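You operate a simulated robot arm through the tools that you are given. There is no shell and no other tool. Be economical: measure what you need, move in short steps, check, and stop when the job is done.

Carry out the task below with a simulated robot arm. There is one attempt and no reset: what you move stays moved.

TASK
Put the steel tumbler on top of the white tub on the open end of the work table.

It is judged by the outcome, as a careful person would: the job done as asked, and still so three seconds after it is handed in. It fails if anything else is knocked over, pushed out of place, dropped, spilled or broken.

THE ROBOT
A 7-joint arm with a two-finger parallel gripper, fixed in place. Base frame: the origin is at the foot of the arm, x ahead of it, y to its left, z up; the work surface is at about z = 780. Lengths are in mm, angles in degrees, forces in N, time in s.
With the tool pointing down near the work surface it reaches from about 300 to 700 mm from the base axis. Its first joint turns from -66.0 to 66.0 degrees. Payload 1.57 kg.
Tool frame: the origin (TCP) lies between the finger pads and is the grasp point; the fingertips stand 30 mm ahead of it; z points along the fingers, y is the line along which they close. The gripper opens to 110 mm. The fingers are 24 mm wide and 12 mm thick; the gripper's body (48 by 112 mm) begins 78 mm behind the TCP.
Orientation is told as [roll, pitch, yaw] about the base's x, y, z axes, in that order, counted from this pose: with the fingers straight down and closing along the base's y, the tool's x points along the base's -x, its y along +y and its z along -z.

THE INTERFACE
- The arm moves only by the tool move_arm. Its argument "plan" is text: rows parted by semicolons, each of 7 numbers parted by spaces: the turn, a rotation vector about the tool's x, y, z in units of 90 degrees (1.0 is 90 degrees), then the shift along the tool's x, y, z in units of 150 mm (1.0 is 150 mm), then the closure, from 0 (fully open) to 1 (shut). In form: wx wy wz x y z grip; .... A call has 1 to 8 rows; each row is the pose to reach, as a shift and turn from the pose commanded when the call began, along the tool's axes at that moment. A call with a number of a shift or a turn outside -1 to 1 is refused whole. A row lasts 0.2 s, in which the tool goes at most 50 mm and 8.6 degrees; a call with a longer step from one row to the next is refused whole, and so is a gripper value outside its range. A pose out of reach is approached as far as the arm can. The call stops where the force on the tool passes 40 N (or 10 N more than at its start, if that is more) or the arm is blocked; 0.2 s more then pass. The fingers move at their own pace (about 108 mm/s each) and stop on an object; they squeeze with about 37 N. The grip force told is the motor's: it shows also when the fingers shut on nothing. Time passes only in rows, and 0.2 s behind the last, so rows that repeat a pose let the fingers close. It gives the time, the measured TCP pose, the force on the tool (base axes), the opening and the grip force at its end, in the units of the frame above (readings bear some noise).
- Cameras (640 x 400 px; columns grow to the right, rows downward): "scene" is fixed at [185.7, -422.3, 1397.3]; the picture's right is [0.46, -0.89, 0.00], its down [-0.57, -0.30, -0.77] and it looks along [0.68, 0.35, -0.64] (base axes); focal length 262 px, centre (320, 200). "wrist" rides on the gripper at [-36, 0, -80] in the tool frame; the picture's right is [0.00, -1.00, 0.00], its down [0.97, 0.00, -0.24] and it looks along [0.24, 0.00, 0.97] (tool axes); focal length 218 px, centre (320, 200).
- capture(camera): a new picture of that camera. No time passes.
- probe_pixels(camera, pixels): for up to 12 pixels [column, row] of the newest picture of that camera ("zoom" is the newest enlarged one), the place [x, y, z] in the base frame of the surface seen there, good to about 3 mm. No time passes.
- enlarge(camera, box): a new picture of the part [left, top, right, bottom] of that camera's present view, enlarged. No time passes.
- finish_job(): hands the job in; it is judged then, once.

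Work in short steps. Measure before you move; look again where a grasp or a placing could have gone wrong, and mend it. You have 60 turns and 26 pictures in all, the two below and enlarged ones among them. Open the gripper and draw the arm clear of the work before you hand the job in, unless the task says otherwise; then end with one line.

The tools are called after "Call:" as name(argument=value, ...) on one line, values as JSON. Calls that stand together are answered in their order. move_arm: Moves the arm, as the interface text tells. Its arguments: {"type":"object","properties":{"plan":{"type":"string"}},"required":["plan"]} The other tools are called the same way: capture (camera) takes a picture; probe_pixels (camera, pixels) gives the place of the surface under pixels of a picture; enlarge (camera, box) takes an enlarged picture of a part of a camera's view; finish_job () hands the job in.

At the start:

```text
clock: 0.0
tool_pos: [396.8, -104.0, 1219.9]
orientation: [0.0, 0.0, 0.1]
contact_force: [0.0, 0.5, 0.3]
gripper_width: 110.0
grip_force: 0.1
```

scene: 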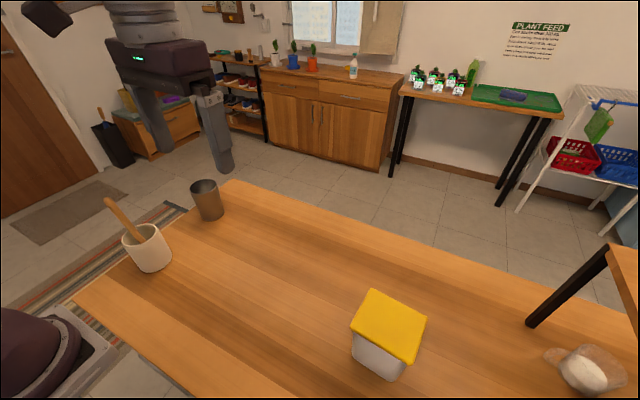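
wrist: 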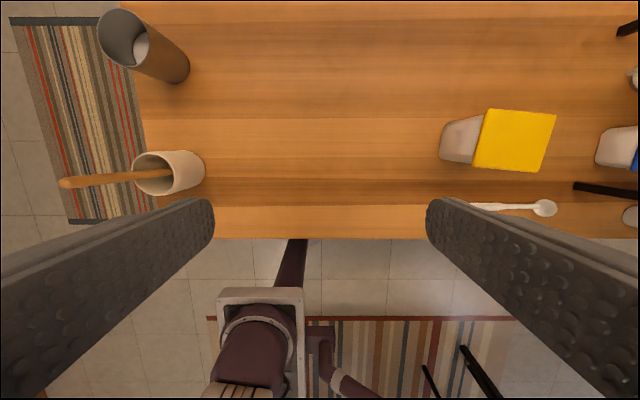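

The tumbler is near scene (207,200), with something pale inside in the wrist view. The yellow-lidded tub is near (388,330), and other white things show at the wrist view's right edge. I'll enlarge and probe these.

Call:
enlarge(camera="wrist", box=[80, 0, 240, 100])

Call:
enlarge(camera="scene", box=[320, 240, 640, 400])

Call:
probe_pixels(camera="scene", pixels=[[192, 187], [206, 181], [218, 186], [205, 194], [212, 219], [374, 291], [426, 317], [406, 362], [351, 328], [388, 325], [384, 372], [584, 370]])

Call:
probe_pixels(camera="wrist", pixels=[[100, 30], [140, 48], [146, 20], [120, 10], [180, 75], [490, 110], [555, 116], [538, 172], [474, 165], [445, 145], [612, 150], [635, 150]])

```text
4.00 times, centred on (160, 50) of wrist
```

zoom: 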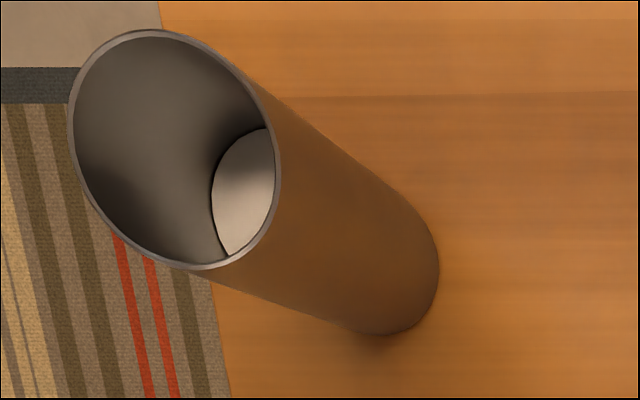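

```text
2.00 times, centred on (480, 320) of scene
```

zoom: 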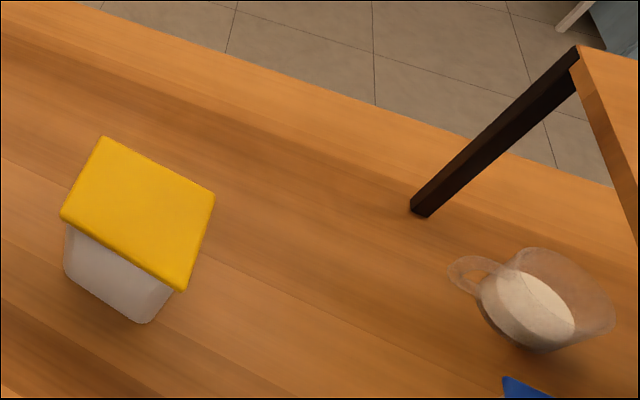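

```text
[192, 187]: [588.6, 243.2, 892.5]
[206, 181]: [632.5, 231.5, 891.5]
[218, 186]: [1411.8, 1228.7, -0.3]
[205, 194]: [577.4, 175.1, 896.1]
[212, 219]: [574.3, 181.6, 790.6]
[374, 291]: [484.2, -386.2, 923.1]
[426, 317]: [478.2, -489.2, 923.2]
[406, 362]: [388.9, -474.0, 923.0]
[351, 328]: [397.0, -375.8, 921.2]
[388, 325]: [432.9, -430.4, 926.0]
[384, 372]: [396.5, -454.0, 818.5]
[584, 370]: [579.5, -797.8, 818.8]
```

```text
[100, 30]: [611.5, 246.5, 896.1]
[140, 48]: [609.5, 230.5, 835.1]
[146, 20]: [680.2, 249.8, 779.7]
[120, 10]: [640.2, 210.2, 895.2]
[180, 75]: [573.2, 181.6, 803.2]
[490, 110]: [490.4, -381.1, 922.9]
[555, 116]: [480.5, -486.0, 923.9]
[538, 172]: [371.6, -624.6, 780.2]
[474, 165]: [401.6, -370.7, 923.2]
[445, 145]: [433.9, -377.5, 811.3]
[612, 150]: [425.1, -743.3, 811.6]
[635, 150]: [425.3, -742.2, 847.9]
```

The yellow-lidded tub is the one on the open end: its lid is at z≈923, centred near (437,-431). The blue-lidded one stands under the shelf. The tumbler is centred near (602,208), radius about 38, rim at z≈895. It seems to have contents, with a surface at about z=835, so I'll keep it upright and move gently. I start moving toward it and check the spoon's height.

Call:
probe_pixels(camera="wrist", pixels=[[66, 183], [100, 179], [140, 160], [200, 160]])

Call:
move_arm(plan="0 0 0 -0.152 0.231 0.089 0; 0 0 0 -0.304 0.462 0.178 0; 0 0 0 -0.456 0.693 0.267 0; 0 0 0 -0.456 0.693 0.267 0")

```text
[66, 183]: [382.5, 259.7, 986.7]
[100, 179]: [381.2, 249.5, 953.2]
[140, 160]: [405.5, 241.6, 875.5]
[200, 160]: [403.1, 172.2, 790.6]
```

```text
clock: 1.0
tool_pos: [465.6, 2.6, 1183.9]
orientation: [0.0, 0.0, 0.0]
contact_force: [-0.2, -0.2, 0.7]
gripper_width: 109.8
grip_force: 0.0
```

The spoon top is at about z=990 near (382,260). My path stays above and beyond it, so I continue.

Call:
move_arm(plan="0 0 0 -0.152 0.231 0.089 0; 0 0 0 -0.304 0.462 0.178 0; 0 0 0 -0.456 0.693 0.267 0; 0 0 0 -0.456 0.693 0.267 0")

Call:
move_arm(plan="0 0 0 -0.152 0.231 0.089 0; 0 0 0 -0.304 0.462 0.178 0; 0 0 0 -0.456 0.693 0.267 0; 0 0 0 -0.456 0.693 0.267 0")

Call:
capture(camera="wrist")

Call:
capture(camera="scene")

```text
clock: 2.0
tool_pos: [534.6, 102.6, 1140.4]
orientation: [0.0, 0.0, 0.0]
contact_force: [0.2, -0.4, 0.1]
gripper_width: 110.0
grip_force: 0.1
```

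```text
clock: 3.0
tool_pos: [604.2, 209.1, 1100.6]
orientation: [0.0, -0.1, -0.1]
contact_force: [-0.1, 0.1, 0.3]
gripper_width: 110.1
grip_force: 0.2
```

```text
21 pictures are left
```

wrist: 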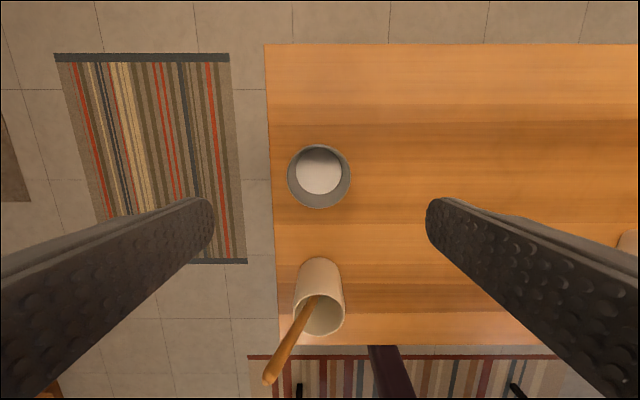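

```text
20 pictures are left
```

scene: 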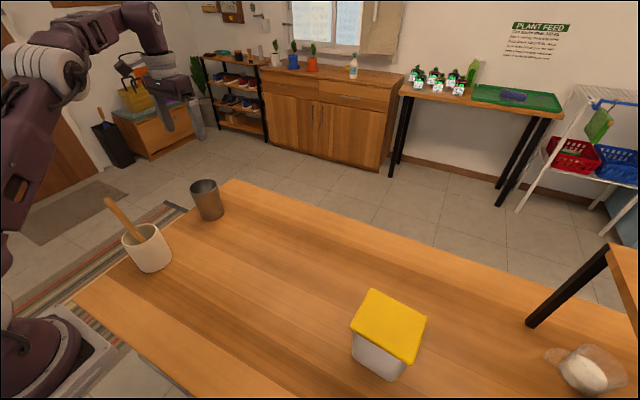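

The tumbler's rim shows at wrist (319,177). I probe its edges and contents to fix the centre.

Call:
probe_pixels(camera="wrist", pixels=[[289, 177], [349, 177], [319, 147], [319, 207], [297, 156], [341, 198], [319, 175], [310, 165], [330, 185], [340, 177]])

Call:
enlarge(camera="wrist", box=[270, 140, 370, 215])

```text
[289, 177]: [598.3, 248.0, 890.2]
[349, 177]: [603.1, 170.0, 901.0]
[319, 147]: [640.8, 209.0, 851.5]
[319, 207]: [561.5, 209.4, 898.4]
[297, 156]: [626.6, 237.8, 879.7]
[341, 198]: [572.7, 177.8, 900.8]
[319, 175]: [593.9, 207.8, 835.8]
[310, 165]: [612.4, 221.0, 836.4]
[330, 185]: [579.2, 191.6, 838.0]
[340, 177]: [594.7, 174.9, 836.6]
```

```text
5.33 times, centred on (320, 178) of wrist
```

zoom: 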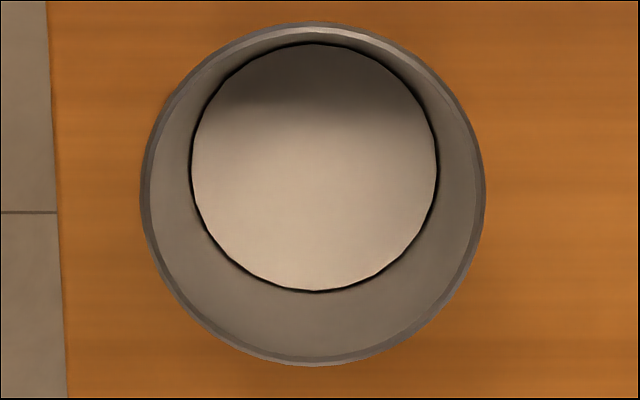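

The contents are level at about z=836, so no tilting. The centre is (601,209) and the TCP lines up with about 16 mm clear on each side. I descend in two steps to z≈845.

Call:
move_arm(plan="0 0 0 0.02 0 0.3 0; 0 0 0 0.02 0 0.6 0; 0 0 0 0.02 0 0.85 0; 0 0 0 0.02 0 0.85 0")

Call:
move_arm(plan="0 0 0 0 0 0.2 0; 0 0 0 0 0 0.4 0; 0 0 0 0 0 0.6 0; 0 0 0 0 0 0.75 0; 0 0 0 0 0 0.85 0; 0 0 0 0 0 0.85 0")

Call:
capture(camera="wrist")

```text
clock: 4.0
tool_pos: [598.2, 207.6, 970.7]
orientation: [0.0, 0.0, 0.1]
contact_force: [0.4, 0.3, 0.4]
gripper_width: 110.1
grip_force: 0.0
```

```text
clock: 5.4
tool_pos: [599.0, 208.7, 845.4]
orientation: [0.0, 0.0, 0.1]
contact_force: [0.0, -0.6, -0.2]
gripper_width: 109.9
grip_force: 0.1
```

```text
18 pictures are left
```

wrist: 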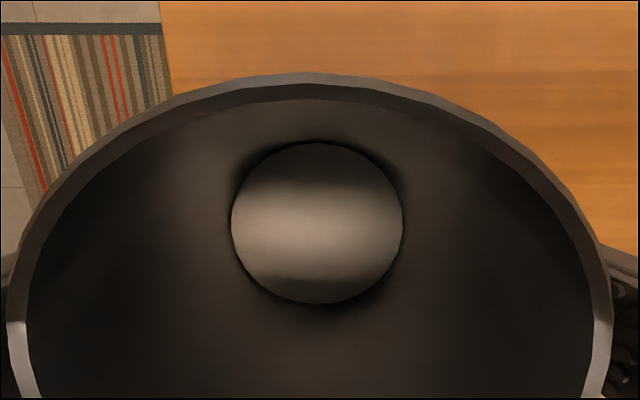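

The fingers straddle the tumbler evenly. I close gradually.

Call:
move_arm(plan="0 0 0 0 0 0 0.2; 0 0 0 0 0 0 0.25; 0 0 0 0 0 0 0.3; 0 0 0 0 0 0 0.4; 0 0 0 0 0 0 1; 0 0 0 0 0 0 1; 0 0 0 0 0 0 1")

```text
clock: 7.0
tool_pos: [598.4, 208.0, 845.5]
orientation: [0.0, 0.0, 0.0]
contact_force: [0.7, 2.5, 0.1]
gripper_width: 83.0
grip_force: 36.8
```

Gripped at 83 mm with full force. I lift slowly.

Call:
move_arm(plan="0 0 0 0 0 -0.03 1; 0 0 0 0 0 -0.1 1; 0 0 0 0 0 -0.2 1; 0 0 0 0 0 -0.3 1; 0 0 0 0 0 -0.38 1; 0 0 0 0 0 -0.42 1; 0 0 0 0 0 -0.42 1")

Call:
capture(camera="scene")

```text
clock: 8.6
tool_pos: [600.1, 208.3, 908.2]
orientation: [0.1, 0.0, 0.0]
contact_force: [-0.6, 1.3, -5.2]
gripper_width: 83.0
grip_force: 36.6
```

```text
17 pictures are left
```

scene: 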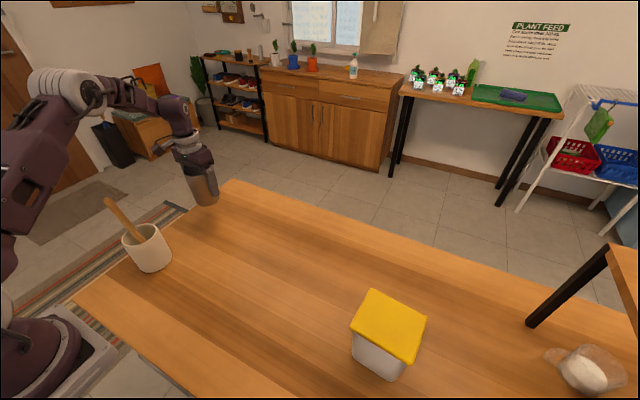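

The tumbler is lifted clear, about 0.5 kg. I raise it to z≈1045 smoothly.

Call:
move_arm(plan="0 0 0 0 0 -0.06 1; 0 0 0 0 0 -0.19 1; 0 0 0 0 0 -0.35 1; 0 0 0 0 0 -0.53 1; 0 0 0 0 0 -0.71 1; 0 0 0 0 0 -0.85 1; 0 0 0 0 0 -0.91 1; 0 0 0 0 0 -0.91 1")

Call:
move_arm(plan="0 0 0 0.015 -0.06 0 1; 0 0 0 0.04 -0.17 0 1; 0 0 0 0.075 -0.31 0 1; 0 0 0 0.12 -0.47 0 1; 0 0 0 0.16 -0.63 0 1; 0 0 0 0.2 -0.79 0 1; 0 0 0 0.23 -0.91 0 1; 0 0 0 0.25 -0.98 0 1")

Call:
move_arm(plan="0 0 0 0.015 -0.06 0 1; 0 0 0 0.04 -0.17 0 1; 0 0 0 0.075 -0.31 0 1; 0 0 0 0.12 -0.47 0 1; 0 0 0 0.16 -0.63 0 1; 0 0 0 0.2 -0.79 0 1; 0 0 0 0.23 -0.91 0 1; 0 0 0 0.25 -0.98 0 1")

```text
clock: 10.4
tool_pos: [598.9, 206.9, 1044.9]
orientation: [0.0, 0.1, 0.0]
contact_force: [0.0, 1.2, -4.8]
gripper_width: 83.0
grip_force: 36.7
```

```text
clock: 12.2
tool_pos: [559.8, 62.2, 1046.2]
orientation: [0.0, 0.0, 0.1]
contact_force: [0.4, 0.7, -4.8]
gripper_width: 83.0
grip_force: 37.2
```

```text
clock: 14.0
tool_pos: [525.2, -87.1, 1043.9]
orientation: [0.0, 0.0, 0.0]
contact_force: [0.3, -0.4, -5.4]
gripper_width: 82.9
grip_force: 37.0
```

The hold is steady and upright. Two more of the same leave about 50 mm to go.

Call:
move_arm(plan="0 0 0 0.015 -0.06 0 1; 0 0 0 0.04 -0.17 0 1; 0 0 0 0.075 -0.31 0 1; 0 0 0 0.12 -0.47 0 1; 0 0 0 0.16 -0.63 0 1; 0 0 0 0.2 -0.79 0 1; 0 0 0 0.23 -0.91 0 1; 0 0 0 0.25 -0.98 0 1")

Call:
move_arm(plan="0 0 0 0.015 -0.06 0 1; 0 0 0 0.04 -0.17 0 1; 0 0 0 0.075 -0.31 0 1; 0 0 0 0.12 -0.47 0 1; 0 0 0 0.16 -0.63 0 1; 0 0 0 0.2 -0.79 0 1; 0 0 0 0.23 -0.91 0 1; 0 0 0 0.25 -0.98 0 1")

Call:
capture(camera="scene")

```text
clock: 15.8
tool_pos: [485.9, -233.2, 1044.0]
orientation: [0.0, 0.0, 0.0]
contact_force: [0.3, -0.2, -4.2]
gripper_width: 83.2
grip_force: 37.1
```

```text
clock: 17.6
tool_pos: [449.7, -380.0, 1045.8]
orientation: [0.0, 0.0, 0.0]
contact_force: [0.8, -0.1, -4.8]
gripper_width: 83.1
grip_force: 37.1
```

```text
16 pictures are left
```

scene: 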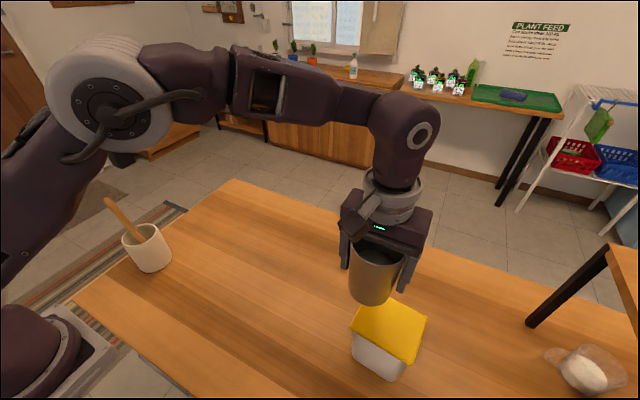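

I shift the last 50 mm to the lid centre (437,-430), then lower part way to z≈1000.

Call:
move_arm(plan="0 0 0 0.015 -0.06 0 1; 0 0 0 0.04 -0.16 0 1; 0 0 0 0.065 -0.26 0 1; 0 0 0 0.08 -0.32 0 1; 0 0 0 0.083 -0.333 0 1; 0 0 0 0.083 -0.333 0 1")

Call:
move_arm(plan="0 0 0 0 0 0.04 1; 0 0 0 0 0 0.12 1; 0 0 0 0 0 0.2 1; 0 0 0 0 0 0.27 1; 0 0 0 0 0 0.3 1; 0 0 0 0 0 0.3 1")

Call:
enlarge(camera="scene", box=[300, 220, 492, 400])

```text
clock: 19.0
tool_pos: [437.6, -430.7, 1045.6]
orientation: [0.0, 0.0, 0.1]
contact_force: [0.1, -0.3, -5.6]
gripper_width: 83.1
grip_force: 36.8
```

```text
clock: 20.4
tool_pos: [436.9, -430.0, 999.3]
orientation: [0.0, 0.0, 0.0]
contact_force: [-0.2, 0.3, -5.4]
gripper_width: 83.1
grip_force: 37.1
```

```text
2.22 times, centred on (396, 310) of scene
```

zoom: 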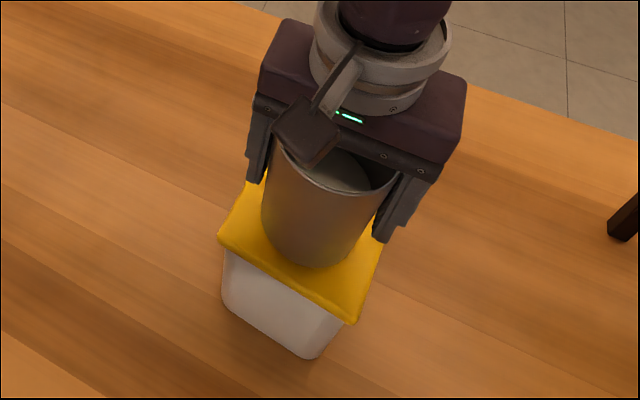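

The tumbler hangs over the lid, about 10 mm above it. I lower slowly and watch the force.

Call:
probe_pixels(camera="zoom", pixels=[[305, 258], [270, 225], [350, 240], [222, 235], [350, 317], [300, 288]])

Call:
move_arm(plan="0 0 0 0 0 0.01 1; 0 0 0 0 0 0.02 1; 0 0 0 0 0 0.03 1; 0 0 0 0 0 0.04 1; 0 0 0 0 0 0.05 1; 0 0 0 0 0 0.055 1; 0 0 0 0 0 0.06 1")

```text
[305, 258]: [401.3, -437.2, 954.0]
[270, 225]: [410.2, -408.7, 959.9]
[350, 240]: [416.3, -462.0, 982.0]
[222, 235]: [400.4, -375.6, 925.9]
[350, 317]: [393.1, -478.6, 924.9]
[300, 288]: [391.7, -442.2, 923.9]
```

```text
clock: 22.0
tool_pos: [436.4, -430.3, 991.6]
orientation: [0.1, 0.0, 0.0]
contact_force: [0.0, -1.2, -5.4]
gripper_width: 82.7
grip_force: 37.2
```

Centring is good, and there's no contact yet. I continue in 1 mm steps.

Call:
move_arm(plan="0 0 0 0 0 0.007 1; 0 0 0 0 0 0.014 1; 0 0 0 0 0 0.02 1; 0 0 0 0 0 0.02 1")

```text
clock: 23.0
tool_pos: [436.2, -430.1, 987.8]
orientation: [-0.1, -0.1, 0.0]
contact_force: [-0.3, 3.0, 10.0]
gripper_width: 82.7
grip_force: 37.1
```

Contact: the force went from -5 to +10 N, so the tumbler sits on the lid. I relax slightly and open gradually.

Call:
move_arm(plan="0 0 0 0 0 -0.004 1; 0 0 0 0 0 -0.004 0.24; 0 0 0 0 0 -0.004 0.22; 0 0 0 0 0 -0.004 0.18; 0 0 0 0 0 -0.004 0.1; 0 0 0 0 0 -0.004 0; 0 0 0 0 0 -0.004 0")

Call:
enlarge(camera="scene", box=[300, 220, 492, 400])

```text
clock: 24.6
tool_pos: [435.4, -429.7, 988.5]
orientation: [0.0, 0.0, 0.0]
contact_force: [0.1, 0.2, 0.3]
gripper_width: 109.8
grip_force: 0.0
```

```text
2.22 times, centred on (396, 310) of scene
```

zoom: 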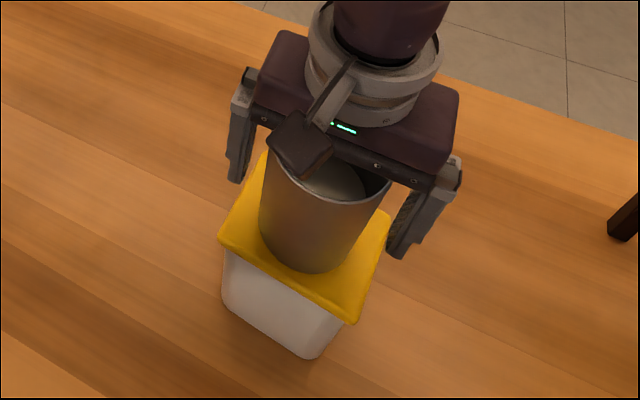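

The tumbler stands upright on the lid and the fingers are clear. I rise straight up.

Call:
move_arm(plan="0 0 0 0 0 -0.08 0; 0 0 0 0 0 -0.22 0; 0 0 0 0 0 -0.4 0; 0 0 0 0 0 -0.6 0; 0 0 0 0 0 -0.8 0; 0 0 0 0 0 -1 0; 0 0 0 0 0 -1 0")

Call:
move_arm(plan="0 0 0 0 0.2 -0.1 0; 0 0 0 0 0.45 -0.2 0; 0 0 0 0 0.7 -0.3 0; 0 0 0 0 0.95 -0.4 0; 0 0 0 0 0.95 -0.4 0")

Call:
capture(camera="scene")

Call:
capture(camera="wrist")

```text
clock: 26.2
tool_pos: [436.4, -431.8, 1107.6]
orientation: [0.0, 0.0, 0.1]
contact_force: [0.0, -0.5, -0.3]
gripper_width: 110.1
grip_force: 0.0
out of reach, approached as far as the arm can: row 6, 7
```

```text
clock: 27.4
tool_pos: [435.6, -287.0, 1169.8]
orientation: [-0.1, 0.0, 0.1]
contact_force: [0.7, -0.3, 0.3]
gripper_width: 110.2
grip_force: 0.1
```

```text
13 pictures are left
```

scene: 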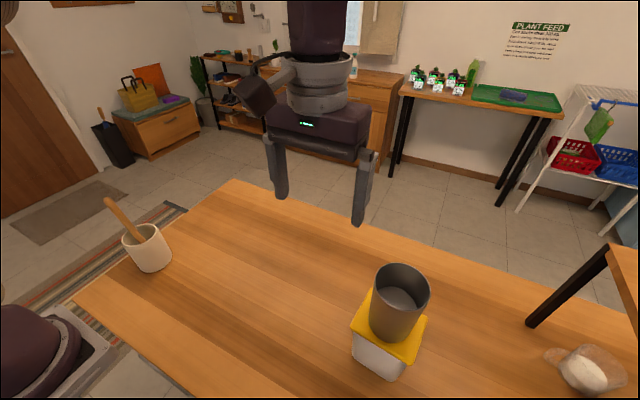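

```text
12 pictures are left
```

wrist: 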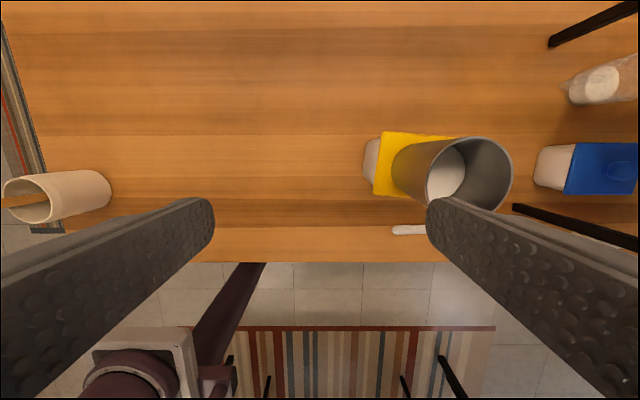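

The tumbler stands upright and centred on the tub with its contents still in it. Everything else is in place and the arm is clear, so I hand the job in.

Call:
finish_job()

```text
The job is handed in.
```

The steel tumbler is standing upright on the yellow-lidded white tub at the open end of the table, nothing else was disturbed, and the job is handed in.
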